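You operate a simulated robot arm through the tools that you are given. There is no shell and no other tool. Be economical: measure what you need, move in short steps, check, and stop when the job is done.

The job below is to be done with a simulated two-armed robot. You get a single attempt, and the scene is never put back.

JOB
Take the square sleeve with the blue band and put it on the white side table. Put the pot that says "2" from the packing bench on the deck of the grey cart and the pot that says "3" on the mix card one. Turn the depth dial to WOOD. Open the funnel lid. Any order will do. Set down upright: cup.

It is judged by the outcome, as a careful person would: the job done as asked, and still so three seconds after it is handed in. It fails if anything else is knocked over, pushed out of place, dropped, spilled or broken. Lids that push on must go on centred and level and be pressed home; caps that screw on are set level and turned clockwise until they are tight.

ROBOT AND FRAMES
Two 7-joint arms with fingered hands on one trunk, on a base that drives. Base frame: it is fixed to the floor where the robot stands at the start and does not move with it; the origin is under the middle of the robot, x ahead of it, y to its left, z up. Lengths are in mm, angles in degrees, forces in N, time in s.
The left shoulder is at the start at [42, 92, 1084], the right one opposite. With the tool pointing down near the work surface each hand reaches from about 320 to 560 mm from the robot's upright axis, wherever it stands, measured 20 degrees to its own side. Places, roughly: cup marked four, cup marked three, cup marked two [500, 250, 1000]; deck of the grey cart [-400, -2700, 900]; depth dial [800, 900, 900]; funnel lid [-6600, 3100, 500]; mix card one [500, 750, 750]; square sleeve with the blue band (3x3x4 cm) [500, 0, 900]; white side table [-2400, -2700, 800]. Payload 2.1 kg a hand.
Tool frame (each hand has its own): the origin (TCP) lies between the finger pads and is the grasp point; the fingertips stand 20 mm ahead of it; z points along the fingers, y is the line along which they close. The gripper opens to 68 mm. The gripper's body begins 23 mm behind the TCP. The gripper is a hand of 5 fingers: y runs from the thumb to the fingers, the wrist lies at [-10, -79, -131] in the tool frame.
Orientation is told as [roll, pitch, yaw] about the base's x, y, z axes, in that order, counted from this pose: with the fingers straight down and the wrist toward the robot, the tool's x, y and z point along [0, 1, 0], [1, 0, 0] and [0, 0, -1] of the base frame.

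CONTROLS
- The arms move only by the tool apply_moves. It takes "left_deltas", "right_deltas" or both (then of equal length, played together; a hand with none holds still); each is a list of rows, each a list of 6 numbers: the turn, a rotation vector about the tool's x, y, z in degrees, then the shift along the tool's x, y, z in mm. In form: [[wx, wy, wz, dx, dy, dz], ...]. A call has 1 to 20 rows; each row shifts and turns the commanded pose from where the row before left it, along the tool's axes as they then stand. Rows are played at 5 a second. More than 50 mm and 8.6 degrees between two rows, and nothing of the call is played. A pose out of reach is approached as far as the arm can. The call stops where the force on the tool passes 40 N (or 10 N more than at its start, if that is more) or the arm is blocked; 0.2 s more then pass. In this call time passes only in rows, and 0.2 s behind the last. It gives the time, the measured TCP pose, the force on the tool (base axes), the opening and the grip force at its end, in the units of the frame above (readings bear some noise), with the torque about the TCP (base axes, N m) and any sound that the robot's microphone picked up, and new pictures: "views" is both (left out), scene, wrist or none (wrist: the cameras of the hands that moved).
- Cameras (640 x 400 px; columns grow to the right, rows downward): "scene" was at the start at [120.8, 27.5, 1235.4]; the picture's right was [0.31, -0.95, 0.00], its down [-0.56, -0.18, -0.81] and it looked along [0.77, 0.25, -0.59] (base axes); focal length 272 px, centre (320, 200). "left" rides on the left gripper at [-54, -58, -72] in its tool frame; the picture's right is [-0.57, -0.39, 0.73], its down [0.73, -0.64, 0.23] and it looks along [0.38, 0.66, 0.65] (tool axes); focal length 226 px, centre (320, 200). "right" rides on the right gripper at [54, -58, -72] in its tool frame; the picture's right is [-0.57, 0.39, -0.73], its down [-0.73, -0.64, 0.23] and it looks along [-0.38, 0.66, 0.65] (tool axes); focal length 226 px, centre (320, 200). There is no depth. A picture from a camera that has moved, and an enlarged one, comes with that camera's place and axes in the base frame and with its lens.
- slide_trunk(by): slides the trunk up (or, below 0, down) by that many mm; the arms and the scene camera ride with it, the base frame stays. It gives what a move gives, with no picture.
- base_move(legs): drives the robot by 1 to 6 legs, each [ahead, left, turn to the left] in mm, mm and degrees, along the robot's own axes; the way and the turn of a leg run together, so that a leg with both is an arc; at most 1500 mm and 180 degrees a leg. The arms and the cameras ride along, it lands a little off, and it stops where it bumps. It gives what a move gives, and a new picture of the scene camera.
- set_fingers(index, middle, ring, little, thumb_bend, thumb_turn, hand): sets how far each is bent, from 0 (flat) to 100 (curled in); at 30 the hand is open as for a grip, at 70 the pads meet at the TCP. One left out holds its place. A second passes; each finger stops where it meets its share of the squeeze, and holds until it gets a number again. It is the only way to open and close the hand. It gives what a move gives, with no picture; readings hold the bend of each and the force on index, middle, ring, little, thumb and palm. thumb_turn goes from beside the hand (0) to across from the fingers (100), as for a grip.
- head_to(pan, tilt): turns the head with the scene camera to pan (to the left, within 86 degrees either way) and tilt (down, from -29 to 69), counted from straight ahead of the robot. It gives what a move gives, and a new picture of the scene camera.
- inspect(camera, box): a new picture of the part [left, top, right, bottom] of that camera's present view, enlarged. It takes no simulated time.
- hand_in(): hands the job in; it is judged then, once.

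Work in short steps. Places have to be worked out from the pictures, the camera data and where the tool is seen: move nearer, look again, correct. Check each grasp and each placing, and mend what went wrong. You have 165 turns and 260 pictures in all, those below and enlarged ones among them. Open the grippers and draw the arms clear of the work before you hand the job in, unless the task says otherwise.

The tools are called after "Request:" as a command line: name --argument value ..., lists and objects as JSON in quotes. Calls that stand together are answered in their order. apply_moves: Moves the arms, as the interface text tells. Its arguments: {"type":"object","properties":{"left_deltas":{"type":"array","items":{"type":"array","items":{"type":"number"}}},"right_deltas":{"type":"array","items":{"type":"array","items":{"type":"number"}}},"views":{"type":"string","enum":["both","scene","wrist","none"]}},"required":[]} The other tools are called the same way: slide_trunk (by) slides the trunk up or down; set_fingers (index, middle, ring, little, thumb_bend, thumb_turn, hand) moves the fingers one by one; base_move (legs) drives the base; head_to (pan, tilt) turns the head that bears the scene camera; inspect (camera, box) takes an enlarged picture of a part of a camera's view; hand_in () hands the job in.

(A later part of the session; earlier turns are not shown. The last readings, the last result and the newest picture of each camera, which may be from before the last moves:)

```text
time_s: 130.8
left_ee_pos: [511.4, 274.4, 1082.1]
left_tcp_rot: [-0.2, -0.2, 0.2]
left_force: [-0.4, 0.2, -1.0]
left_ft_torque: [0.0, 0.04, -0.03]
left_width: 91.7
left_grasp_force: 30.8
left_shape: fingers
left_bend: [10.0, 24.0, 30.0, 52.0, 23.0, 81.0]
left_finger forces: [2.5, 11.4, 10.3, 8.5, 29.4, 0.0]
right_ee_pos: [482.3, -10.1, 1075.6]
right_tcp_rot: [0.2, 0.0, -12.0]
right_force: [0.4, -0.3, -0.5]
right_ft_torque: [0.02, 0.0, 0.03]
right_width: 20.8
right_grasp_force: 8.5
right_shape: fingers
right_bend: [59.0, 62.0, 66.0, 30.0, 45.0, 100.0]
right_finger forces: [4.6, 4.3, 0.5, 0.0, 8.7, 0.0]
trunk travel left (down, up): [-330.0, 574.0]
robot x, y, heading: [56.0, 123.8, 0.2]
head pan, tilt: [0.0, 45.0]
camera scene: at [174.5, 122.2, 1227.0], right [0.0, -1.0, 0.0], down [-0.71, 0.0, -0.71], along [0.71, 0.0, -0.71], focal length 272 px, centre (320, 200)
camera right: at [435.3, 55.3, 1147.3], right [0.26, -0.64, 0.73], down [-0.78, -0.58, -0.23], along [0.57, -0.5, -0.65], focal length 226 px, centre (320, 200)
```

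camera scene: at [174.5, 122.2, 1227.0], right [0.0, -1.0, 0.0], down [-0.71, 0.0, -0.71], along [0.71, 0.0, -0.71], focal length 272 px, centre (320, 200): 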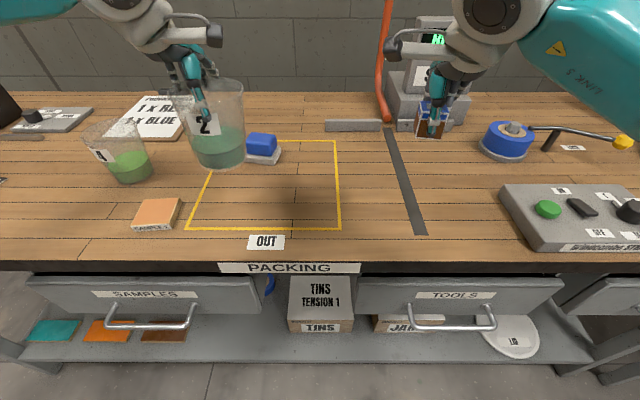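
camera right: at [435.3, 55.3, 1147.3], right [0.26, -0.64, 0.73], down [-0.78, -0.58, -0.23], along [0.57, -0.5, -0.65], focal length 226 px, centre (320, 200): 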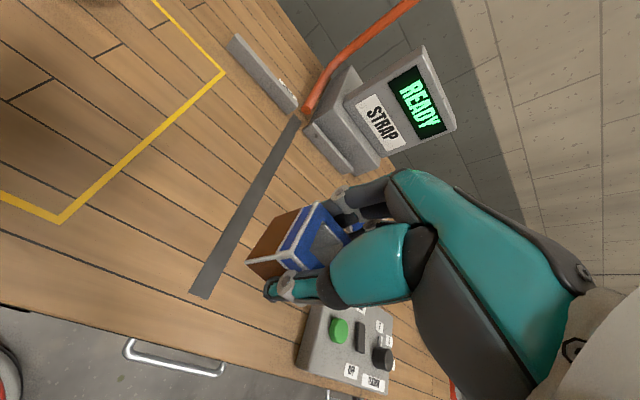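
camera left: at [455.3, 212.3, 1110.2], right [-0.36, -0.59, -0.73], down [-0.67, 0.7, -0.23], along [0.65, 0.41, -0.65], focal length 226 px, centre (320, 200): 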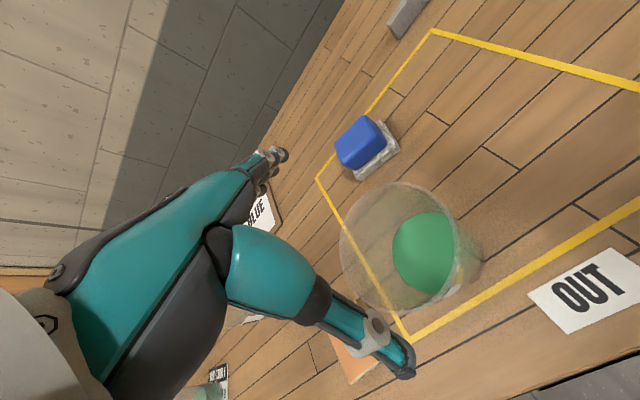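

Both are held. I back off 250 mm, turn right to face the cart, and look.

Request:
base_move --legs '[[-250, 0, 0], [0, 0, -45], [0, 0, -45]]'

Request:
head_to --pan 0 --tilt 20

```text
time_s: 136.8
left_ee_pos: [-52.9, -337.5, 1082.4]
left_tcp_rot: [-0.3, -0.2, -91.3]
left_force: [-1.1, -0.9, -2.4]
left_ft_torque: [-0.01, -0.01, -0.04]
left_width: 90.8
left_grasp_force: 30.0
left_shape: fingers
left_bend: [10.0, 24.0, 30.0, 53.0, 23.0, 81.0]
left_finger forces: [2.5, 11.1, 10.3, 7.8, 28.0, 0.0]
right_ee_pos: [-336.3, -299.7, 1074.4]
right_tcp_rot: [0.0, 0.1, -103.3]
right_force: [-0.4, 0.0, 0.2]
right_ft_torque: [-0.01, 0.02, 0.03]
right_width: 20.9
right_grasp_force: 8.6
right_shape: fingers
right_bend: [59.0, 62.0, 66.0, 30.0, 45.0, 100.0]
right_finger forces: [4.4, 4.2, 0.5, 0.0, 8.4, 0.0]
trunk travel left (down, up): [-330.0, 574.0]
robot x, y, heading: [-193.1, 121.0, -91.0]
head pan, tilt: [0.0, 45.0]
camera scene: at [-197.9, 0.6, 1226.9], right [-1.0, 0.02, 0.0], down [0.01, 0.71, -0.71], along [-0.01, -0.71, -0.71], focal length 272 px, centre (320, 200)
```

scene: 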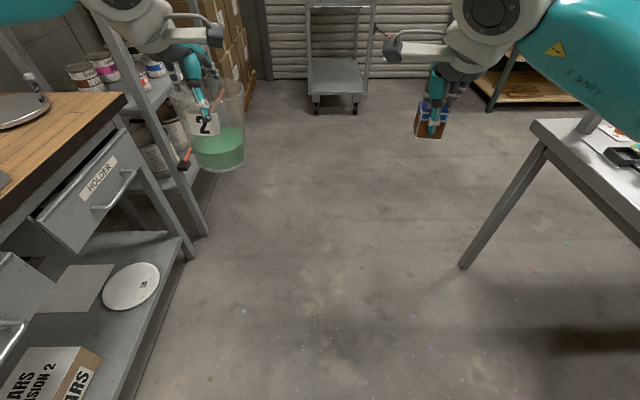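

```text
time_s: 137.7
left_ee_pos: [-52.7, -337.3, 1082.1]
left_tcp_rot: [-0.2, -0.2, -91.3]
left_force: [0.1, 0.2, -1.8]
left_ft_torque: [0.0, 0.0, 0.0]
left_width: 90.9
left_grasp_force: 29.9
left_shape: fingers
left_bend: [10.0, 24.0, 30.0, 53.0, 23.0, 81.0]
left_finger forces: [2.5, 11.0, 10.2, 7.7, 27.9, 0.0]
right_ee_pos: [-336.1, -302.4, 1074.6]
right_tcp_rot: [0.0, 0.1, -103.3]
right_force: [0.0, 0.4, -1.1]
right_ft_torque: [0.01, 0.05, 0.01]
right_width: 20.6
right_grasp_force: 8.7
right_shape: fingers
right_bend: [59.0, 62.0, 66.0, 30.0, 45.0, 100.0]
right_finger forces: [4.4, 4.2, 0.5, 0.0, 8.4, 0.1]
trunk travel left (down, up): [-330.0, 574.0]
robot x, y, heading: [-193.5, 122.2, -91.4]
head pan, tilt: [0.0, 20.0]
camera scene: at [-198.1, -11.2, 1265.5], right [-1.0, 0.02, 0.0], down [0.01, 0.34, -0.94], along [-0.02, -0.94, -0.34], focal length 272 px, centre (320, 200)
```

scene: 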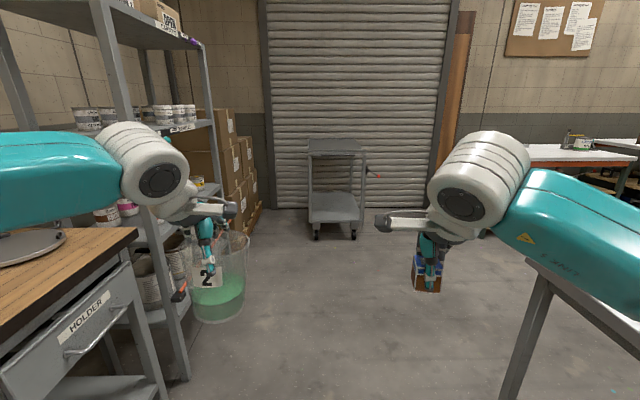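

The path is clear; I drive 1200 ahead, then 340 to the right, and look again.

Request:
base_move --legs '[[1200, 0, 0], [300, -340, 1]]'

```text
time_s: 146.2
left_ee_pos: [-428.6, -1850.2, 1081.1]
left_tcp_rot: [-0.2, -0.2, -91.3]
left_force: [-0.6, 0.0, -1.0]
left_ft_torque: [0.03, -0.01, -0.02]
left_width: 90.8
left_grasp_force: 29.1
left_shape: fingers
left_bend: [10.0, 24.0, 30.0, 53.0, 23.0, 81.0]
left_finger forces: [2.4, 11.0, 10.0, 7.6, 27.5, 0.0]
right_ee_pos: [-711.5, -1814.2, 1074.8]
right_tcp_rot: [0.0, 0.0, -103.3]
right_force: [0.0, -0.7, 0.5]
right_ft_torque: [0.01, 0.02, -0.02]
right_width: 20.7
right_grasp_force: 9.0
right_shape: fingers
right_bend: [59.0, 62.0, 66.0, 30.0, 45.0, 100.0]
right_finger forces: [4.4, 4.1, 0.5, 0.1, 8.4, 0.0]
trunk travel left (down, up): [-330.0, 574.0]
robot x, y, heading: [-568.3, -1390.2, -91.1]
head pan, tilt: [0.0, 20.0]
camera scene: at [-574.1, -1524.1, 1265.6], right [-1.0, 0.02, 0.0], down [0.01, 0.34, -0.94], along [-0.02, -0.94, -0.34], focal length 272 px, centre (320, 200)
```

scene: 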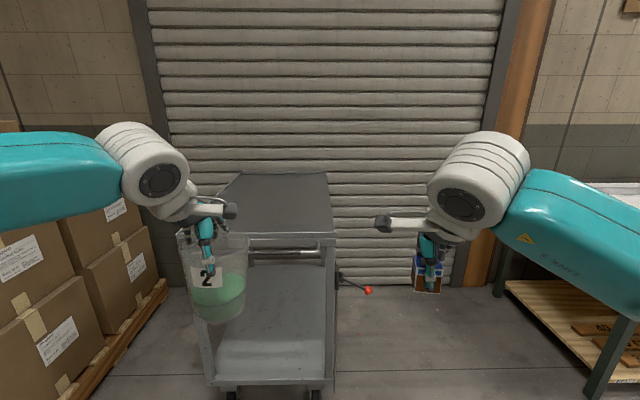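

The cart's deck is ahead. I drive 450 closer, and look down at it.

Request:
base_move --legs '[[450, 0, 0]]'

Request:
head_to --pan 20 --tilt 40

```text
time_s: 148.9
left_ee_pos: [-434.7, -2295.3, 1081.8]
left_tcp_rot: [-0.3, -0.2, -91.2]
left_force: [0.3, 0.8, -1.2]
left_ft_torque: [0.01, 0.0, -0.02]
left_width: 90.9
left_grasp_force: 29.2
left_shape: fingers
left_bend: [10.0, 24.0, 30.0, 53.0, 23.0, 81.0]
left_finger forces: [2.3, 10.9, 9.9, 7.6, 27.3, 0.1]
right_ee_pos: [-717.5, -2260.3, 1075.5]
right_tcp_rot: [0.1, 0.0, -103.1]
right_force: [-0.1, 0.0, 0.3]
right_ft_torque: [0.0, 0.01, 0.02]
right_width: 20.8
right_grasp_force: 8.9
right_shape: fingers
right_bend: [59.0, 62.0, 66.0, 30.0, 45.0, 100.0]
right_finger forces: [4.5, 4.2, 0.5, 0.0, 8.5, 0.0]
trunk travel left (down, up): [-330.0, 574.0]
robot x, y, heading: [-578.1, -1839.1, -90.9]
head pan, tilt: [0.0, 20.0]
camera scene: at [-581.8, -1969.7, 1265.6], right [-1.0, 0.02, 0.0], down [0.01, 0.34, -0.94], along [-0.02, -0.94, -0.34], focal length 272 px, centre (320, 200)
```

scene: 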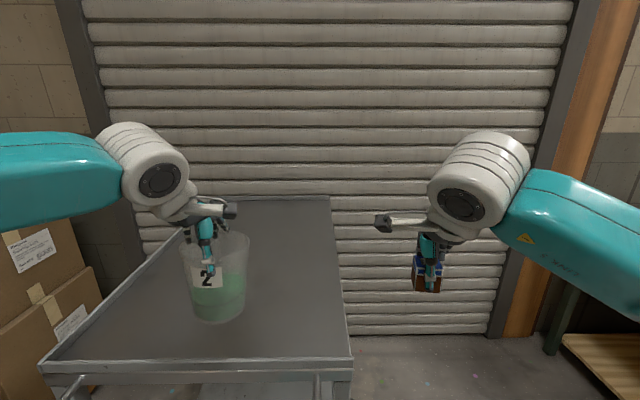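

```text
time_s: 149.8
left_ee_pos: [-435.0, -2296.8, 1080.7]
left_tcp_rot: [-0.1, -0.1, -91.1]
left_force: [-1.4, 0.1, -0.4]
left_ft_torque: [-0.04, -0.01, 0.02]
left_width: 91.1
left_grasp_force: 28.6
left_shape: fingers
left_bend: [10.0, 24.0, 30.0, 53.0, 23.0, 81.0]
left_finger forces: [2.2, 11.0, 9.9, 7.6, 27.2, 0.0]
right_ee_pos: [-718.2, -2260.3, 1074.0]
right_tcp_rot: [0.1, 0.0, -103.2]
right_force: [0.2, 0.0, -0.6]
right_ft_torque: [-0.02, 0.01, 0.03]
right_width: 20.9
right_grasp_force: 8.4
right_shape: fingers
right_bend: [59.0, 62.0, 66.0, 30.0, 45.0, 100.0]
right_finger forces: [4.4, 4.2, 0.5, 0.0, 8.5, 0.1]
trunk travel left (down, up): [-330.0, 574.0]
robot x, y, heading: [-576.0, -1838.0, -90.8]
head pan, tilt: [20.0, 40.0]
camera scene: at [-552.5, -1956.9, 1234.3], right [-0.95, -0.33, 0.0], down [-0.21, 0.61, -0.77], along [0.25, -0.72, -0.64], focal length 272 px, centre (320, 200)
```

scene: 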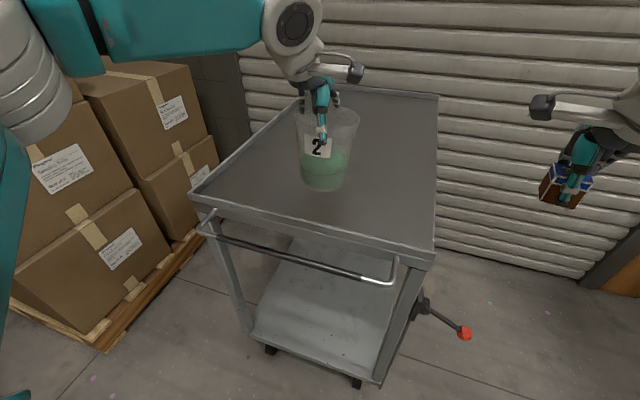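

Deck rim is at z≈840, near edge y≈−2330, spanning x −645…−110. I drive 200 ahead so the pot is well over the deck.

Request:
base_move --legs '[[210, 10, 0]]'

Request:
apply_moves --left_deltas '[[0, 0, 0, 0, 0, 30], [0, 0, 0, 0, 0, 30], [0, 0, 0, 0, 0, 30]]' --views "scene"

Request:
inspect --camera "scene" --box '[200, 100, 440, 250]'

```text
time_s: 151.4
left_ee_pos: [-428.0, -2503.5, 1081.1]
left_tcp_rot: [-0.3, -0.2, -90.9]
left_force: [0.5, 0.3, 0.0]
left_ft_torque: [0.0, -0.02, 0.0]
left_width: 90.8
left_grasp_force: 28.6
left_shape: fingers
left_bend: [10.0, 24.0, 30.0, 53.0, 23.0, 81.0]
left_finger forces: [2.3, 11.0, 9.9, 7.6, 27.1, 0.0]
right_ee_pos: [-711.3, -2467.6, 1075.3]
right_tcp_rot: [0.1, 0.0, -103.1]
right_force: [-0.1, 0.6, 0.2]
right_ft_torque: [0.0, 0.01, -0.04]
right_width: 20.5
right_grasp_force: 8.8
right_shape: fingers
right_bend: [59.0, 62.0, 66.0, 30.0, 45.0, 100.0]
right_finger forces: [4.3, 4.2, 0.5, 0.1, 8.4, 0.0]
trunk travel left (down, up): [-330.0, 574.0]
robot x, y, heading: [-575.2, -2047.1, -90.7]
head pan, tilt: [20.0, 40.0]
camera scene: at [-545.7, -2164.9, 1234.2], right [-0.95, -0.33, 0.0], down [-0.21, 0.61, -0.77], along [0.25, -0.72, -0.64], focal length 272 px, centre (320, 200)
```

scene: 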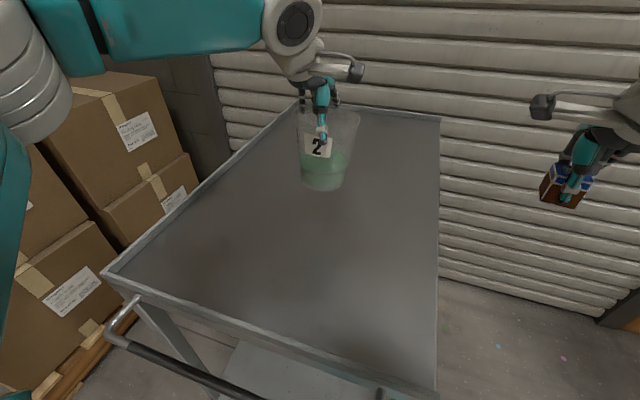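

```text
time_s: 152.2
left_ee_pos: [-428.0, -2504.2, 990.0]
left_tcp_rot: [-0.3, -0.2, -91.1]
left_force: [0.1, 0.2, -1.0]
left_ft_torque: [0.01, 0.01, -0.04]
left_width: 90.5
left_grasp_force: 28.4
left_shape: fingers
left_bend: [10.0, 24.0, 30.0, 53.0, 24.0, 81.0]
left_finger forces: [2.2, 10.7, 9.7, 7.3, 26.5, 0.1]
right_ee_pos: [-710.5, -2467.1, 1074.4]
right_tcp_rot: [0.1, 0.0, -102.9]
right_force: [0.5, -0.4, -0.1]
right_ft_torque: [-0.01, -0.01, -0.02]
right_width: 20.8
right_grasp_force: 8.5
right_shape: fingers
right_bend: [59.0, 62.0, 66.0, 30.0, 45.0, 100.0]
right_finger forces: [4.3, 4.2, 0.5, 0.0, 8.5, 0.0]
trunk travel left (down, up): [-330.0, 574.0]
robot x, y, heading: [-571.8, -2048.0, -91.0]
head pan, tilt: [20.0, 40.0]
camera scene: at [-545.7, -2164.8, 1234.2], right [-0.95, -0.33, 0.0], down [-0.21, 0.61, -0.77], along [0.25, -0.72, -0.64], focal length 272 px, centre (320, 200)
```

scene: 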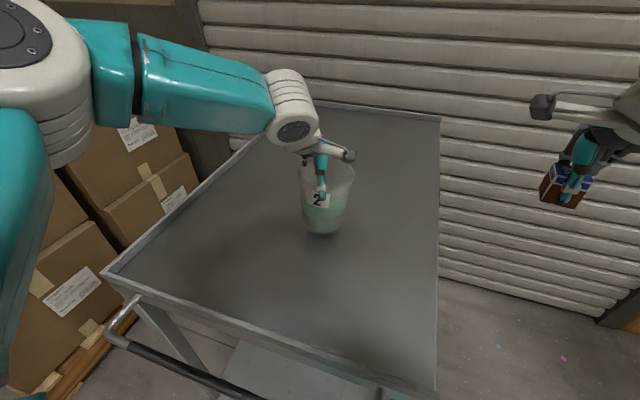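

```text
2.67 times, centred on (320, 175) of scene
camera zoom: at [-545.7, -2164.8, 1234.2], right [-0.95, -0.33, 0.0], down [-0.21, 0.61, -0.77], along [0.25, -0.72, -0.64], focal length 727 px, centre (320, 267)
```

zoom: 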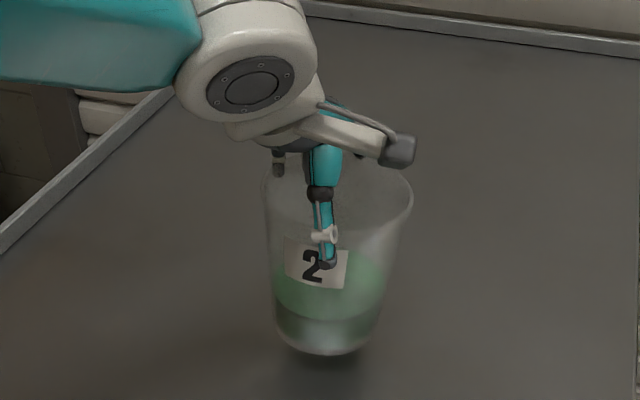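

The pot is over the deck, some 40 mm above it. Lower stepwise.

Request:
apply_moves --left_deltas '[[0, 0, 0, 0, 0, 9], [0, 0, 0, 0, 0, 9], [0, 0, 0, 0, 0, 6]]' --views "none"

Request:
inspect --camera "scene" --box '[200, 120, 440, 270]'

```text
time_s: 153.0
left_ee_pos: [-428.8, -2503.0, 967.0]
left_tcp_rot: [-0.2, -0.2, -91.0]
left_force: [-0.2, 0.1, -1.4]
left_ft_torque: [0.02, -0.01, 0.03]
left_width: 90.4
left_grasp_force: 28.2
left_shape: fingers
left_bend: [10.0, 24.0, 30.0, 53.0, 24.0, 81.0]
left_finger forces: [2.1, 10.7, 9.6, 7.1, 26.1, 0.1]
right_ee_pos: [-711.2, -2467.4, 1075.9]
right_tcp_rot: [0.1, 0.0, -103.0]
right_force: [-0.7, 0.1, -0.3]
right_ft_torque: [0.0, 0.01, -0.02]
right_width: 20.7
right_grasp_force: 8.4
right_shape: fingers
right_bend: [59.0, 62.0, 66.0, 30.0, 45.0, 100.0]
right_finger forces: [4.5, 4.2, 0.4, 0.1, 8.4, 0.1]
trunk travel left (down, up): [-330.0, 574.0]
robot x, y, heading: [-571.3, -2047.5, -90.8]
head pan, tilt: [20.0, 40.0]
```

```text
2.67 times, centred on (320, 195) of scene
camera zoom: at [-545.7, -2164.7, 1234.2], right [-0.95, -0.33, 0.0], down [-0.21, 0.61, -0.77], along [0.25, -0.72, -0.64], focal length 727 px, centre (320, 213)
```

zoom: 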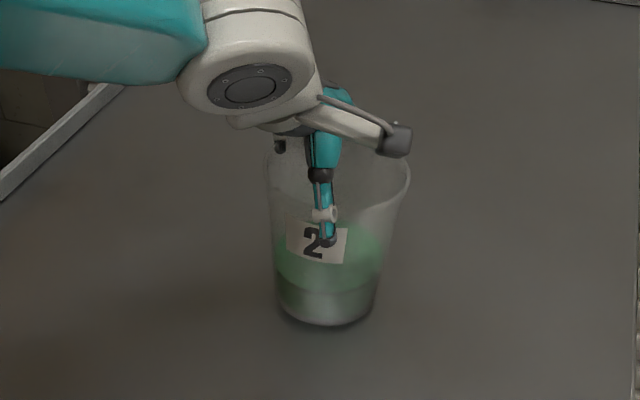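

Request:
apply_moves --left_deltas '[[0, 0, 0, 0, 0, 5], [0, 0, 0, 0, 0, 4], [0, 0, 0, 0, 0, 4]]' --views "none"

```text
time_s: 153.8
left_ee_pos: [-428.7, -2503.0, 960.5]
left_tcp_rot: [-0.3, -1.3, -91.0]
left_force: [1.9, 2.7, 26.3]
left_ft_torque: [-0.43, -0.03, 0.0]
left_width: 92.7
left_grasp_force: 31.8
left_shape: fingers
left_bend: [8.0, 25.0, 30.0, 55.0, 24.0, 81.0]
left_finger forces: [4.9, 11.2, 10.3, 7.9, 29.9, 0.1]
right_ee_pos: [-710.3, -2464.5, 1075.7]
right_tcp_rot: [0.2, -0.2, -103.0]
right_force: [-0.2, -0.2, 0.4]
right_ft_torque: [0.03, 0.0, -0.03]
right_width: 20.8
right_grasp_force: 8.2
right_shape: fingers
right_bend: [59.0, 62.0, 66.0, 30.0, 45.0, 100.0]
right_finger forces: [4.3, 4.1, 0.6, 0.1, 8.5, 0.0]
trunk travel left (down, up): [-330.0, 574.0]
robot x, y, heading: [-570.1, -2045.0, -91.0]
head pan, tilt: [20.0, 40.0]
stopped in row 3 (left hand): the force on the tool passed its limit at 46 N (the readings are from after the stop); the commanded pose is now the measured one
```

The pot stands on the deck. Ease 2 mm and open.

Request:
apply_moves --left_deltas '[[0, 0, 0, 0, 0, -2]]' --views "none"

Request:
set_fingers --hand "left" --index 0 --middle 0 --ring 0 --little 0 --thumb_bend 0 --thumb_turn 95

Request:
apply_moves --left_deltas '[[0, 0, 0, 0, 0, -7], [0, 0, 0, 0, 0, -10], [0, 0, 0, 0, 0, -30], [0, 0, 0, 0, 0, -40], [0, 0, 0, 0, 0, -40]]' --views "scene"

```text
time_s: 154.2
left_ee_pos: [-429.0, -2503.4, 962.0]
left_tcp_rot: [-0.2, -1.0, -91.0]
left_force: [2.2, 0.8, 23.8]
left_ft_torque: [-0.55, -0.09, 0.03]
left_width: 92.4
left_grasp_force: 31.5
left_shape: fingers
left_bend: [8.0, 25.0, 30.0, 55.0, 25.0, 81.0]
left_finger forces: [5.1, 11.7, 10.7, 7.8, 28.0, 0.0]
right_ee_pos: [-710.2, -2465.7, 1074.9]
right_tcp_rot: [0.2, -0.1, -103.0]
right_force: [0.6, -0.4, 0.3]
right_ft_torque: [-0.06, 0.0, 0.03]
right_width: 20.8
right_grasp_force: 8.3
right_shape: fingers
right_bend: [59.0, 62.0, 66.0, 30.0, 45.0, 100.0]
right_finger forces: [4.3, 4.2, 0.6, 0.1, 8.4, 0.1]
trunk travel left (down, up): [-330.0, 574.0]
robot x, y, heading: [-570.0, -2044.2, -90.8]
head pan, tilt: [20.0, 40.0]
```

```text
time_s: 155.2
left_ee_pos: [-428.3, -2504.2, 958.3]
left_tcp_rot: [-0.2, -0.7, -91.0]
left_force: [0.2, -1.1, 0.9]
left_ft_torque: [0.02, 0.02, 0.03]
left_width: 101.5
left_grasp_force: 0.3
left_shape: fingers
left_bend: [0.0, 0.0, 0.0, 0.0, 0.0, 90.0]
left_finger forces: [0.1, 0.0, 0.0, 0.0, 0.6, 0.0]
right_ee_pos: [-710.1, -2467.9, 1075.5]
right_tcp_rot: [0.2, 0.0, -103.0]
right_force: [0.3, -0.2, -0.7]
right_ft_torque: [0.01, 0.02, 0.02]
right_width: 20.7
right_grasp_force: 8.8
right_shape: fingers
right_bend: [59.0, 62.0, 66.0, 30.0, 45.0, 100.0]
right_finger forces: [4.4, 4.2, 0.4, 0.0, 8.3, 0.0]
trunk travel left (down, up): [-330.0, 574.0]
robot x, y, heading: [-570.3, -2044.2, -91.0]
head pan, tilt: [20.0, 40.0]
```

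```text
time_s: 156.4
left_ee_pos: [-427.5, -2503.3, 1086.1]
left_tcp_rot: [-0.2, -0.6, -91.0]
left_force: [0.6, 0.4, -0.4]
left_ft_torque: [0.01, -0.01, 0.0]
left_width: 101.1
left_grasp_force: 0.1
left_shape: fingers
left_bend: [0.0, 0.0, 0.0, 0.0, 0.0, 90.0]
left_finger forces: [0.0, 0.0, 0.1, 0.0, 0.0, 0.0]
right_ee_pos: [-711.0, -2468.9, 1074.5]
right_tcp_rot: [0.1, 0.1, -102.9]
right_force: [0.2, -0.4, 0.6]
right_ft_torque: [0.0, 0.01, 0.0]
right_width: 20.8
right_grasp_force: 8.5
right_shape: fingers
right_bend: [59.0, 62.0, 66.0, 30.0, 45.0, 100.0]
right_finger forces: [4.4, 4.1, 0.5, 0.0, 8.3, 0.0]
trunk travel left (down, up): [-330.0, 574.0]
robot x, y, heading: [-568.8, -2045.1, -91.0]
head pan, tilt: [20.0, 40.0]
camera scene: at [-545.6, -2164.5, 1234.2], right [-0.94, -0.33, 0.0], down [-0.21, 0.61, -0.77], along [0.25, -0.72, -0.64], focal length 272 px, centre (320, 200)
```

scene: 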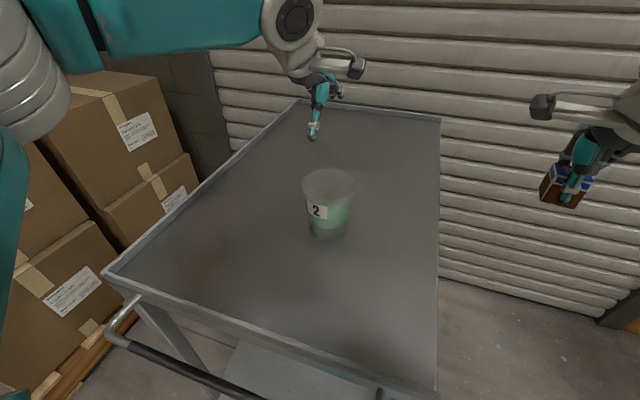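

Pot 2 stands on the cart. I back off 550 mm and look right for the white side table.

Request:
base_move --legs '[[-550, 0, 0]]'

Request:
head_to --pan -60 --tilt 20

```text
time_s: 159.5
left_ee_pos: [-420.1, -1953.2, 1085.3]
left_tcp_rot: [-0.1, -0.6, -91.2]
left_force: [-0.1, -0.2, -0.2]
left_ft_torque: [-0.01, 0.0, -0.03]
left_width: 101.2
left_grasp_force: 0.0
left_shape: fingers
left_bend: [0.0, 0.0, 0.0, 0.0, 0.0, 90.0]
left_finger forces: [0.0, 0.1, 0.0, 0.1, 0.0, 0.0]
right_ee_pos: [-702.2, -1916.5, 1074.9]
right_tcp_rot: [0.1, 0.0, -103.1]
right_force: [-0.2, 0.1, 0.0]
right_ft_torque: [0.0, 0.0, 0.01]
right_width: 20.7
right_grasp_force: 8.6
right_shape: fingers
right_bend: [59.0, 62.0, 66.0, 30.0, 45.0, 100.0]
right_finger forces: [4.4, 4.2, 0.5, 0.1, 8.3, 0.0]
trunk travel left (down, up): [-330.0, 574.0]
robot x, y, heading: [-561.6, -1494.4, -91.2]
head pan, tilt: [20.0, 40.0]
camera scene: at [-536.9, -1614.2, 1234.2], right [-0.95, -0.33, 0.0], down [-0.21, 0.61, -0.77], along [0.25, -0.72, -0.64], focal length 272 px, centre (320, 200)
```

scene: 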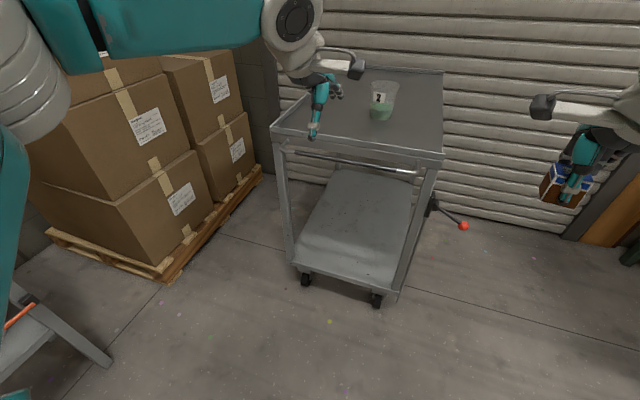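

```text
time_s: 161.1
left_ee_pos: [-419.5, -1953.5, 1085.6]
left_tcp_rot: [-0.3, -0.8, -91.1]
left_force: [0.3, 0.5, 0.1]
left_ft_torque: [0.01, -0.01, -0.02]
left_width: 101.2
left_grasp_force: 0.0
left_shape: fingers
left_bend: [0.0, 0.0, 0.0, 0.0, 0.0, 90.0]
left_finger forces: [0.0, 0.0, 0.0, 0.0, 0.0, 0.0]
right_ee_pos: [-703.0, -1916.7, 1073.7]
right_tcp_rot: [0.1, 0.0, -103.1]
right_force: [0.1, 0.8, -0.2]
right_ft_torque: [0.01, 0.04, -0.03]
right_width: 20.9
right_grasp_force: 8.4
right_shape: fingers
right_bend: [59.0, 62.0, 66.0, 30.0, 45.0, 100.0]
right_finger forces: [4.3, 4.1, 0.5, 0.0, 8.4, 0.1]
trunk travel left (down, up): [-330.0, 574.0]
robot x, y, heading: [-563.0, -1496.0, -91.0]
head pan, tilt: [-60.0, 20.0]
camera scene: at [-646.0, -1579.2, 1265.6], right [-0.49, 0.87, 0.0], down [0.3, 0.17, -0.94], along [-0.82, -0.46, -0.34], focal length 272 px, centre (320, 200)
```

scene: 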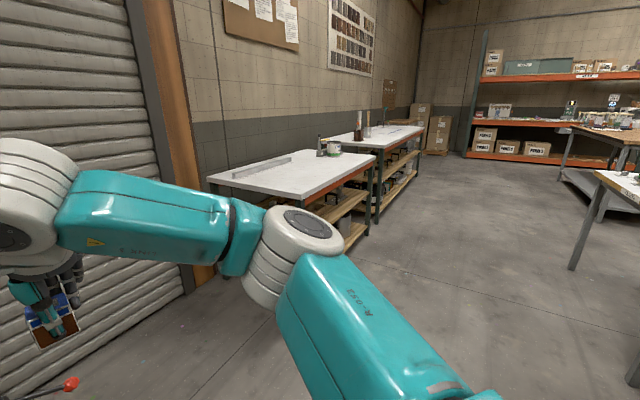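

Two white tables; [-2400,-2700] projects on the nearer one. I zoom in on it.

Request:
inspect --camera "scene" --box '[180, 90, 460, 265]'

```text
2.29 times, centred on (320, 178) of scene
camera zoom: at [-646.0, -1579.2, 1265.6], right [-0.49, 0.87, 0.0], down [0.3, 0.17, -0.94], along [-0.82, -0.46, -0.34], focal length 623 px, centre (320, 251)
```

zoom: 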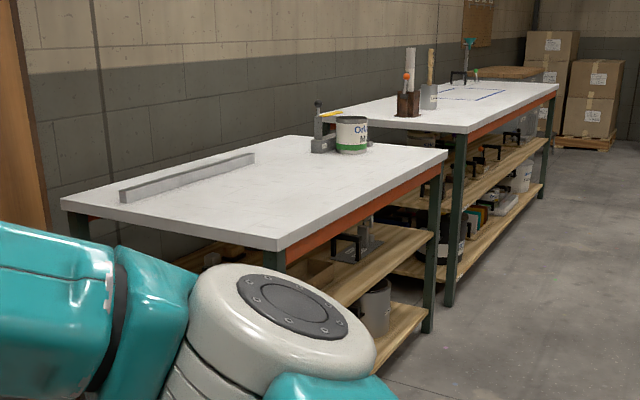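

The nearer table: top z≈797, x −3030…−1750, front edge y≈−2330; its front middle is free. I drive there.

Request:
base_move --legs '[[0, -1490, 1], [400, 0, 0]]'

Request:
head_to --pan -10 --tilt 40

```text
time_s: 170.4
left_ee_pos: [-1925.2, -2300.8, 1085.8]
left_tcp_rot: [-0.2, -0.7, -92.6]
left_force: [0.5, 0.3, -0.5]
left_ft_torque: [-0.03, 0.02, 0.0]
left_width: 101.3
left_grasp_force: 0.1
left_shape: fingers
left_bend: [0.0, 0.0, 0.0, 0.0, 0.0, 90.0]
left_finger forces: [0.0, 0.1, 0.1, 0.1, 0.0, 0.1]
right_ee_pos: [-2206.4, -2257.1, 1074.3]
right_tcp_rot: [0.1, 0.1, -104.6]
right_force: [-0.1, -0.1, 0.6]
right_ft_torque: [-0.02, 0.01, 0.02]
right_width: 20.4
right_grasp_force: 8.6
right_shape: fingers
right_bend: [59.0, 62.0, 66.0, 30.0, 45.0, 100.0]
right_finger forces: [4.4, 4.2, 0.5, 0.0, 8.3, 0.0]
trunk travel left (down, up): [-330.0, 574.0]
robot x, y, heading: [-2055.1, -1838.3, -92.3]
head pan, tilt: [-60.0, 20.0]
camera scene: at [-2140.7, -1920.9, 1265.6], right [-0.46, 0.89, 0.0], down [0.3, 0.16, -0.94], along [-0.83, -0.43, -0.34], focal length 272 px, centre (320, 200)
```

scene: 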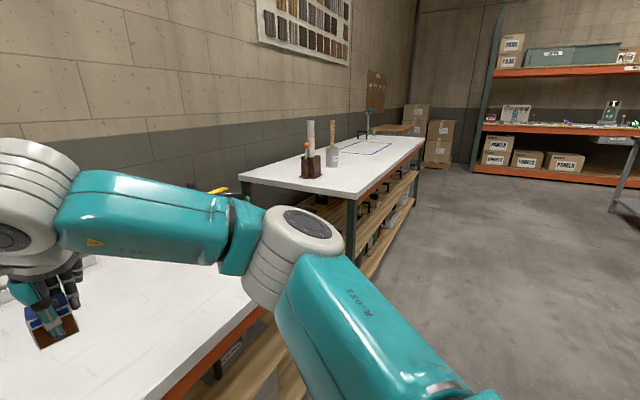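

```text
time_s: 171.6
left_ee_pos: [-1924.3, -2299.8, 1086.1]
left_tcp_rot: [-0.1, -0.7, -92.6]
left_force: [1.3, -0.7, -0.7]
left_ft_torque: [0.01, -0.02, 0.03]
left_width: 101.3
left_grasp_force: 0.1
left_shape: fingers
left_bend: [0.0, 0.0, 0.0, 0.0, 0.0, 90.0]
left_finger forces: [0.0, 0.0, 0.0, 0.0, 0.0, 0.0]
right_ee_pos: [-2206.6, -2258.0, 1074.6]
right_tcp_rot: [0.1, 0.0, -104.4]
right_force: [-0.3, 0.0, -0.6]
right_ft_torque: [0.0, 0.0, -0.02]
right_width: 20.7
right_grasp_force: 8.3
right_shape: fingers
right_bend: [59.0, 62.0, 66.0, 30.0, 45.0, 100.0]
right_finger forces: [4.3, 4.3, 0.4, 0.1, 8.4, 0.1]
trunk travel left (down, up): [-330.0, 574.0]
robot x, y, heading: [-2055.0, -1838.4, -92.7]
head pan, tilt: [-10.0, 40.0]
camera scene: at [-2076.5, -1960.8, 1234.3], right [-0.98, 0.22, 0.0], down [0.14, 0.63, -0.77], along [-0.17, -0.75, -0.64], focal length 272 px, centre (320, 200)
```

scene: 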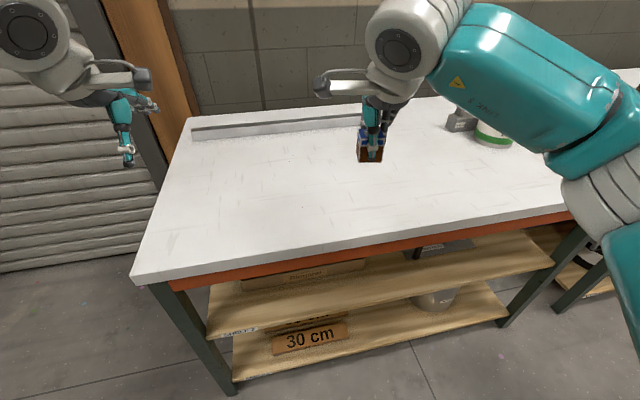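

I drive 195 mm ahead and lower the sleeve toward the table.

Request:
base_move --legs '[[195, 0, 0]]'

Request:
apply_moves --right_deltas '[[0, 0, 0, 0, 0, 45], [0, 0, 0, 0, 0, 45], [0, 0, 0, 0, 0, 45], [0, 0, 0, 0, 0, 45], [0, 0, 0, 0, 0, 25]]' --views "both"

```text
time_s: 173.2
left_ee_pos: [-1935.0, -2494.1, 1084.9]
left_tcp_rot: [-0.2, -0.7, -92.8]
left_force: [-0.3, 0.5, 0.2]
left_ft_torque: [0.01, -0.01, 0.0]
left_width: 101.1
left_grasp_force: 0.0
left_shape: fingers
left_bend: [0.0, 0.0, 0.0, 0.0, 0.0, 90.0]
left_finger forces: [0.1, 0.0, 0.0, 0.0, 0.0, 0.1]
right_ee_pos: [-2216.3, -2450.6, 1074.8]
right_tcp_rot: [0.1, 0.0, -104.7]
right_force: [0.6, -0.5, -0.4]
right_ft_torque: [-0.01, 0.02, -0.03]
right_width: 20.6
right_grasp_force: 8.8
right_shape: fingers
right_bend: [59.0, 62.0, 66.0, 30.0, 45.0, 100.0]
right_finger forces: [4.4, 4.3, 0.5, 0.0, 8.3, 0.0]
trunk travel left (down, up): [-330.0, 574.0]
robot x, y, heading: [-2062.7, -2035.7, -93.0]
head pan, tilt: [-10.0, 40.0]
camera scene: at [-2085.7, -2155.1, 1234.2], right [-0.98, 0.22, 0.0], down [0.14, 0.63, -0.77], along [-0.17, -0.75, -0.64], focal length 272 px, centre (320, 200)
```

scene: 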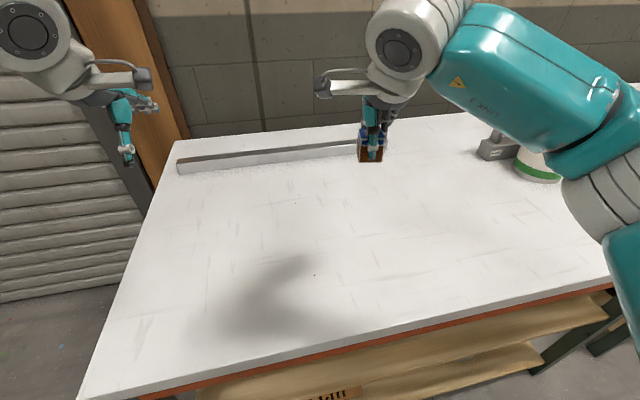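

```text
time_s: 174.4
left_ee_pos: [-1935.6, -2495.9, 1086.5]
left_tcp_rot: [-0.2, -0.7, -92.7]
left_force: [0.3, -0.9, 0.6]
left_ft_torque: [-0.04, 0.03, 0.02]
left_width: 101.0
left_grasp_force: 0.1
left_shape: fingers
left_bend: [0.0, 0.0, 0.0, 0.0, 0.0, 90.0]
left_finger forces: [0.0, 0.0, 0.0, 0.0, 0.1, 0.0]
right_ee_pos: [-2215.7, -2453.2, 868.9]
right_tcp_rot: [0.1, 0.0, -104.9]
right_force: [0.5, -0.9, 0.0]
right_ft_torque: [-0.01, -0.02, -0.01]
right_width: 20.4
right_grasp_force: 8.0
right_shape: fingers
right_bend: [59.0, 62.0, 65.0, 30.0, 45.0, 100.0]
right_finger forces: [4.2, 4.2, 0.4, 0.1, 8.3, 0.0]
trunk travel left (down, up): [-330.0, 574.0]
robot x, y, heading: [-2060.5, -2033.8, -92.7]
head pan, tilt: [-10.0, 40.0]
camera scene: at [-2085.8, -2155.0, 1234.2], right [-0.98, 0.22, 0.0], down [0.14, 0.63, -0.77], along [-0.17, -0.75, -0.64], focal length 272 px, centre (320, 200)
camera right: at [-2148.7, -2410.2, 940.3], right [-0.65, -0.23, 0.73], down [-0.54, 0.81, -0.23], along [-0.53, -0.55, -0.65], focal length 226 px, centre (320, 200)
```

scene: 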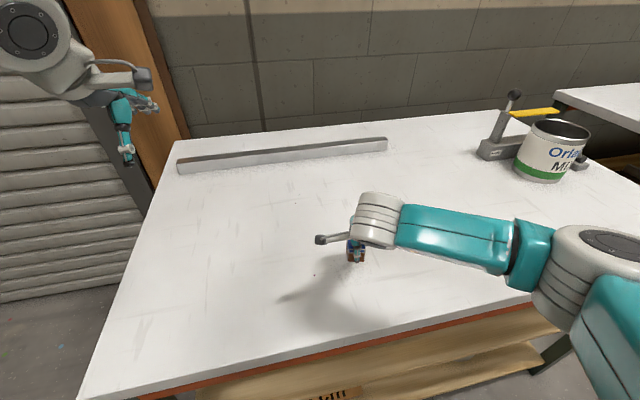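
right: 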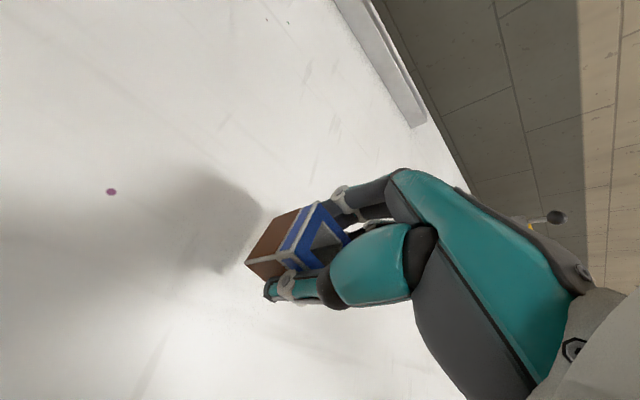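

Close above the table. Lower in small steps until contact.

Request:
apply_moves --right_deltas '[[0, 0, 0, 0, 0, 8], [0, 0, 0, 0, 0, 6], [0, 0, 0, 0, 0, 5], [0, 0, 0, 0, 0, 4]]' --views "none"

Request:
inspect --camera "right" --box '[180, 150, 420, 300]'

```text
time_s: 175.4
left_ee_pos: [-1935.8, -2495.0, 1085.7]
left_tcp_rot: [-0.2, -0.6, -92.9]
left_force: [0.3, -0.8, -0.4]
left_ft_torque: [-0.01, 0.03, 0.01]
left_width: 101.1
left_grasp_force: 0.0
left_shape: fingers
left_bend: [0.0, 0.0, 0.0, 0.0, 0.0, 90.0]
left_finger forces: [0.0, 0.0, 0.0, 0.1, 0.0, 0.0]
right_ee_pos: [-2216.1, -2451.4, 846.1]
right_tcp_rot: [0.0, 0.0, -104.8]
right_force: [-0.5, -0.1, -0.5]
right_ft_torque: [0.0, -0.02, 0.0]
right_width: 20.8
right_grasp_force: 8.1
right_shape: fingers
right_bend: [59.0, 62.0, 65.0, 30.0, 45.0, 100.0]
right_finger forces: [4.2, 4.3, 0.4, 0.0, 8.2, 0.0]
trunk travel left (down, up): [-330.0, 574.0]
robot x, y, heading: [-2063.9, -2033.1, -92.6]
head pan, tilt: [-10.0, 40.0]
```

```text
2.67 times, centred on (300, 225) of right
camera zoom: at [-2148.9, -2408.5, 918.6], right [-0.65, -0.23, 0.73], down [-0.54, 0.81, -0.23], along [-0.53, -0.55, -0.65], focal length 603 px, centre (373, 133)
```

zoom: 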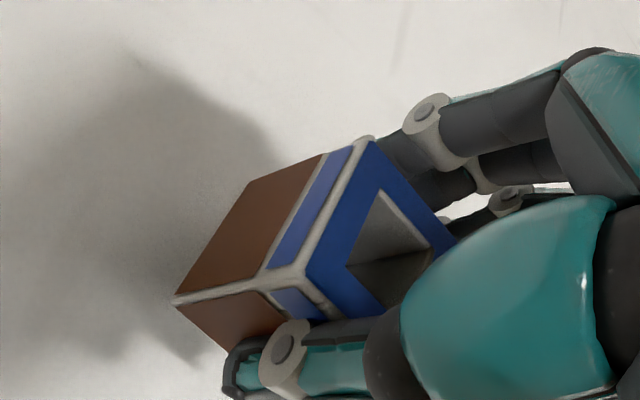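

Request:
apply_moves --right_deltas '[[0, 0, 0, 0, 0, 3], [0, 0, 0, 0, 0, 3], [0, 0, 0, 0, 0, 3]]' --views "none"

```text
time_s: 176.2
left_ee_pos: [-1935.9, -2495.4, 1084.9]
left_tcp_rot: [-0.2, -0.7, -92.8]
left_force: [1.1, -0.4, 0.4]
left_ft_torque: [0.0, 0.02, 0.03]
left_width: 101.1
left_grasp_force: 0.1
left_shape: fingers
left_bend: [0.0, 0.0, 0.0, 0.0, 0.0, 90.0]
left_finger forces: [0.0, 0.0, 0.0, 0.0, 0.0, 0.0]
right_ee_pos: [-2215.7, -2450.0, 837.6]
right_tcp_rot: [0.2, 0.1, -104.9]
right_force: [0.8, 0.2, -0.2]
right_ft_torque: [-0.01, -0.01, 0.0]
right_width: 20.8
right_grasp_force: 8.1
right_shape: fingers
right_bend: [59.0, 62.0, 65.0, 30.0, 45.0, 100.0]
right_finger forces: [4.3, 4.1, 0.5, 0.1, 8.2, 0.1]
trunk travel left (down, up): [-330.0, 574.0]
robot x, y, heading: [-2061.9, -2036.3, -92.6]
head pan, tilt: [-10.0, 40.0]
```

Request:
apply_moves --right_deltas '[[0, 0, 0, 0, 0, 2], [0, 0, 0, 0, 0, 2], [0, 0, 0, 0, 0, 2]]' --views "none"

Request:
inspect --camera "right" --box '[180, 150, 420, 300]'

```text
time_s: 177.0
left_ee_pos: [-1934.4, -2495.3, 1086.0]
left_tcp_rot: [-0.2, -0.7, -92.8]
left_force: [0.0, -0.9, -0.1]
left_ft_torque: [0.0, 0.02, -0.02]
left_width: 101.2
left_grasp_force: 0.1
left_shape: fingers
left_bend: [0.0, 0.0, 0.0, 0.0, 0.0, 90.0]
left_finger forces: [0.0, 0.1, 0.0, 0.0, 0.0, 0.0]
right_ee_pos: [-2216.3, -2451.5, 832.1]
right_tcp_rot: [0.1, -0.1, -104.8]
right_force: [0.0, 0.5, 0.0]
right_ft_torque: [-0.01, -0.03, 0.01]
right_width: 20.2
right_grasp_force: 8.3
right_shape: fingers
right_bend: [59.0, 62.0, 65.0, 30.0, 45.0, 100.0]
right_finger forces: [4.2, 4.2, 0.5, 0.0, 8.2, 0.0]
trunk travel left (down, up): [-330.0, 574.0]
robot x, y, heading: [-2067.2, -2036.7, -92.6]
head pan, tilt: [-10.0, 40.0]
```

```text
2.67 times, centred on (300, 225) of right
camera zoom: at [-2148.4, -2408.4, 903.5], right [-0.65, -0.23, 0.73], down [-0.54, 0.81, -0.23], along [-0.53, -0.55, -0.65], focal length 603 px, centre (373, 133)
```

zoom: 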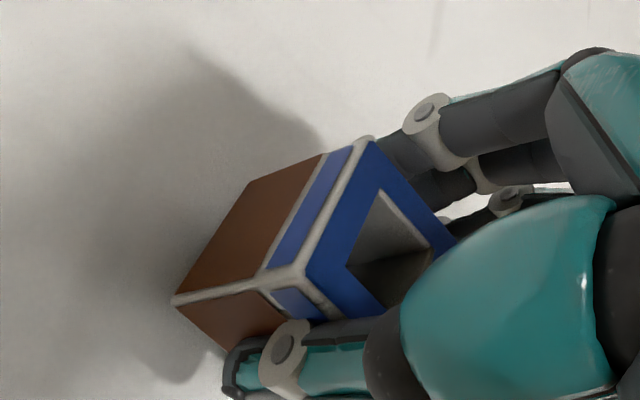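

Still no contact; continue.

Request:
apply_moves --right_deltas '[[0, 0, 0, 0, 0, 2.5], [0, 0, 0, 0, 0, 2.5], [0, 0, 0, 0, 0, 2.5], [0, 0, 0, 0, 0, 2.5]]' --views "none"

Request:
inspect --camera "right" --box '[180, 150, 420, 300]'

```text
time_s: 178.0
left_ee_pos: [-1934.7, -2494.5, 1085.8]
left_tcp_rot: [-0.3, -0.7, -92.7]
left_force: [0.3, 0.3, -0.5]
left_ft_torque: [0.01, 0.01, 0.0]
left_width: 101.3
left_grasp_force: 0.0
left_shape: fingers
left_bend: [0.0, 0.0, 0.0, 0.0, 0.0, 90.0]
left_finger forces: [0.0, 0.0, 0.0, 0.0, 0.0, 0.0]
right_ee_pos: [-2215.9, -2450.9, 820.4]
right_tcp_rot: [0.1, 0.1, -104.8]
right_force: [-0.1, -0.5, 9.8]
right_ft_torque: [0.08, 0.0, 0.0]
right_width: 17.8
right_grasp_force: 10.4
right_shape: fingers
right_bend: [71.0, 64.0, 65.0, 30.0, 45.0, 100.0]
right_finger forces: [3.8, 3.8, 0.0, 0.1, 12.2, 0.0]
trunk travel left (down, up): [-330.0, 574.0]
robot x, y, heading: [-2060.1, -2030.9, -92.7]
head pan, tilt: [-10.0, 40.0]
```

```text
2.67 times, centred on (300, 225) of right
camera zoom: at [-2148.8, -2407.9, 892.8], right [-0.65, -0.23, 0.73], down [-0.54, 0.81, -0.23], along [-0.53, -0.55, -0.65], focal length 603 px, centre (373, 133)
```

zoom: 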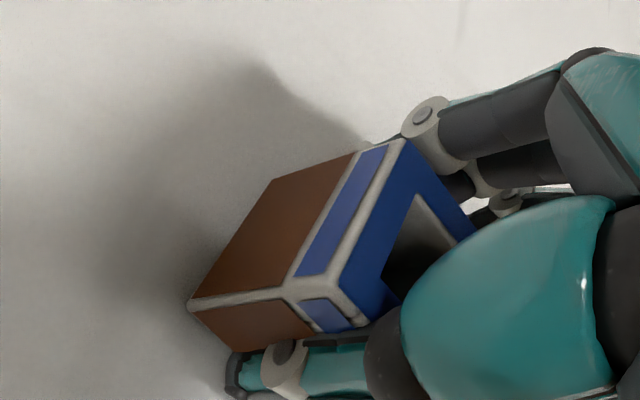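

Contact (10 N). Release and rise.

Request:
set_fingers --hand "right" --index 30 --middle 30 --ring 30 --little 30 --thumb_bend 30

Request:
inspect --camera "right" --box '[160, 100, 480, 300]'

```text
time_s: 179.0
left_ee_pos: [-1935.5, -2495.8, 1086.3]
left_tcp_rot: [-0.2, -0.7, -92.9]
left_force: [0.2, -0.5, 0.4]
left_ft_torque: [0.0, 0.03, -0.04]
left_width: 101.0
left_grasp_force: 0.0
left_shape: fingers
left_bend: [0.0, 0.0, 0.0, 0.0, 0.0, 90.0]
left_finger forces: [0.1, 0.0, 0.0, 0.0, 0.0, 0.1]
right_ee_pos: [-2216.3, -2450.4, 820.3]
right_tcp_rot: [0.2, 0.1, -104.9]
right_force: [-0.1, 0.3, -0.9]
right_ft_torque: [0.0, 0.01, -0.03]
right_width: 62.4
right_grasp_force: 0.0
right_shape: fingers
right_bend: [30.0, 30.0, 30.0, 30.0, 30.0, 98.0]
right_finger forces: [0.0, 0.0, 0.0, 0.0, 0.0, 0.0]
trunk travel left (down, up): [-330.0, 574.0]
robot x, y, heading: [-2067.2, -2034.6, -92.5]
head pan, tilt: [-10.0, 40.0]
```

```text
2.00 times, centred on (320, 200) of right
camera zoom: at [-2149.0, -2408.4, 892.6], right [-0.65, -0.23, 0.73], down [-0.54, 0.81, -0.23], along [-0.53, -0.54, -0.65], focal length 452 px, centre (320, 200)
```

zoom: 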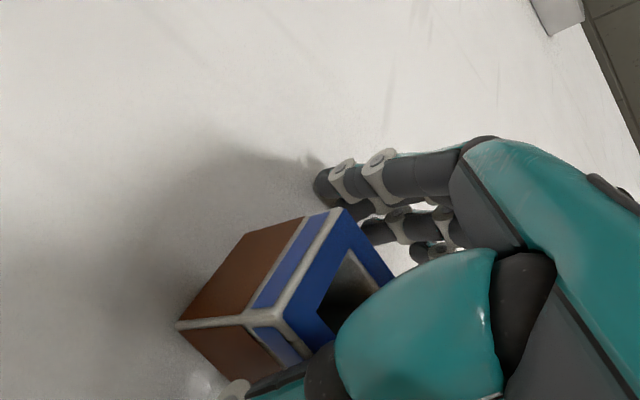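

Free on all sides; raise the hand and check the sleeve.

Request:
apply_moves --right_deltas '[[0, 0, 0, 0, 0, -15], [0, 0, 0, 0, 0, -35], [0, 0, 0, 0, 0, -50], [0, 0, 0, 0, 0, -50], [0, 0, 0, 0, 0, -50]]' --views "scene"

Request:
inspect --camera "scene" --box '[300, 200, 420, 275]'

```text
time_s: 180.2
left_ee_pos: [-1935.4, -2494.9, 1085.2]
left_tcp_rot: [-0.2, -0.7, -92.9]
left_force: [0.6, -0.2, 0.8]
left_ft_torque: [-0.01, 0.02, -0.01]
left_width: 101.1
left_grasp_force: 0.1
left_shape: fingers
left_bend: [0.0, 0.0, 0.0, 0.0, 0.0, 90.0]
left_finger forces: [0.0, 0.1, 0.1, 0.0, 0.1, 0.1]
right_ee_pos: [-2216.3, -2449.7, 1023.3]
right_tcp_rot: [0.1, 0.0, -104.7]
right_force: [0.3, -0.2, -0.4]
right_ft_torque: [-0.02, -0.04, -0.01]
right_width: 62.3
right_grasp_force: 0.0
right_shape: fingers
right_bend: [30.0, 30.0, 30.0, 30.0, 30.0, 98.0]
right_finger forces: [0.1, 0.0, 0.1, 0.1, 0.0, 0.0]
trunk travel left (down, up): [-330.0, 574.0]
robot x, y, heading: [-2062.8, -2032.2, -92.8]
head pan, tilt: [-10.0, 40.0]
camera scene: at [-2085.7, -2154.9, 1234.2], right [-0.98, 0.22, 0.0], down [0.14, 0.63, -0.77], along [-0.17, -0.75, -0.64], focal length 272 px, centre (320, 200)
```

scene: 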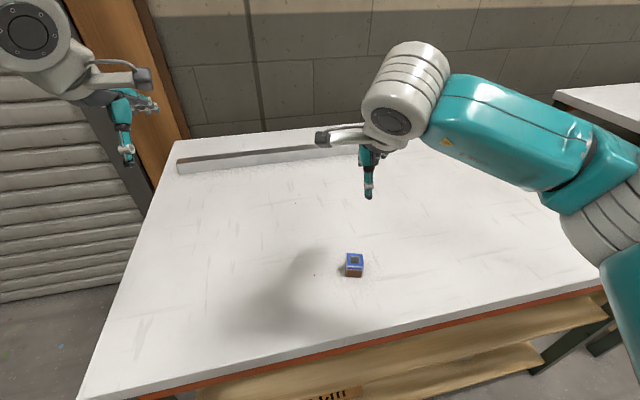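

```text
5.33 times, centred on (360, 238) of scene
camera zoom: at [-2085.7, -2154.9, 1234.2], right [-0.98, 0.22, 0.0], down [0.14, 0.63, -0.77], along [-0.17, -0.75, -0.64], focal length 1454 px, centre (107, 0)
```

zoom: 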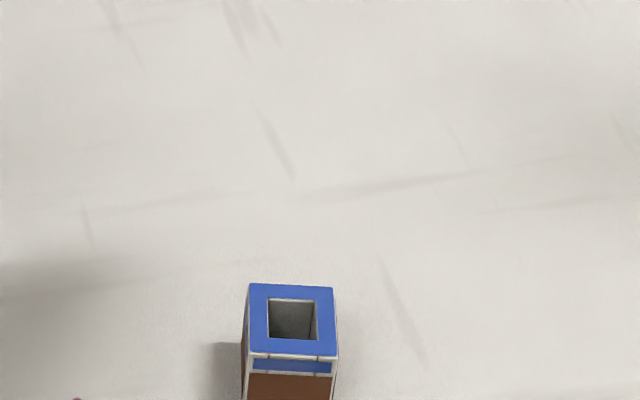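

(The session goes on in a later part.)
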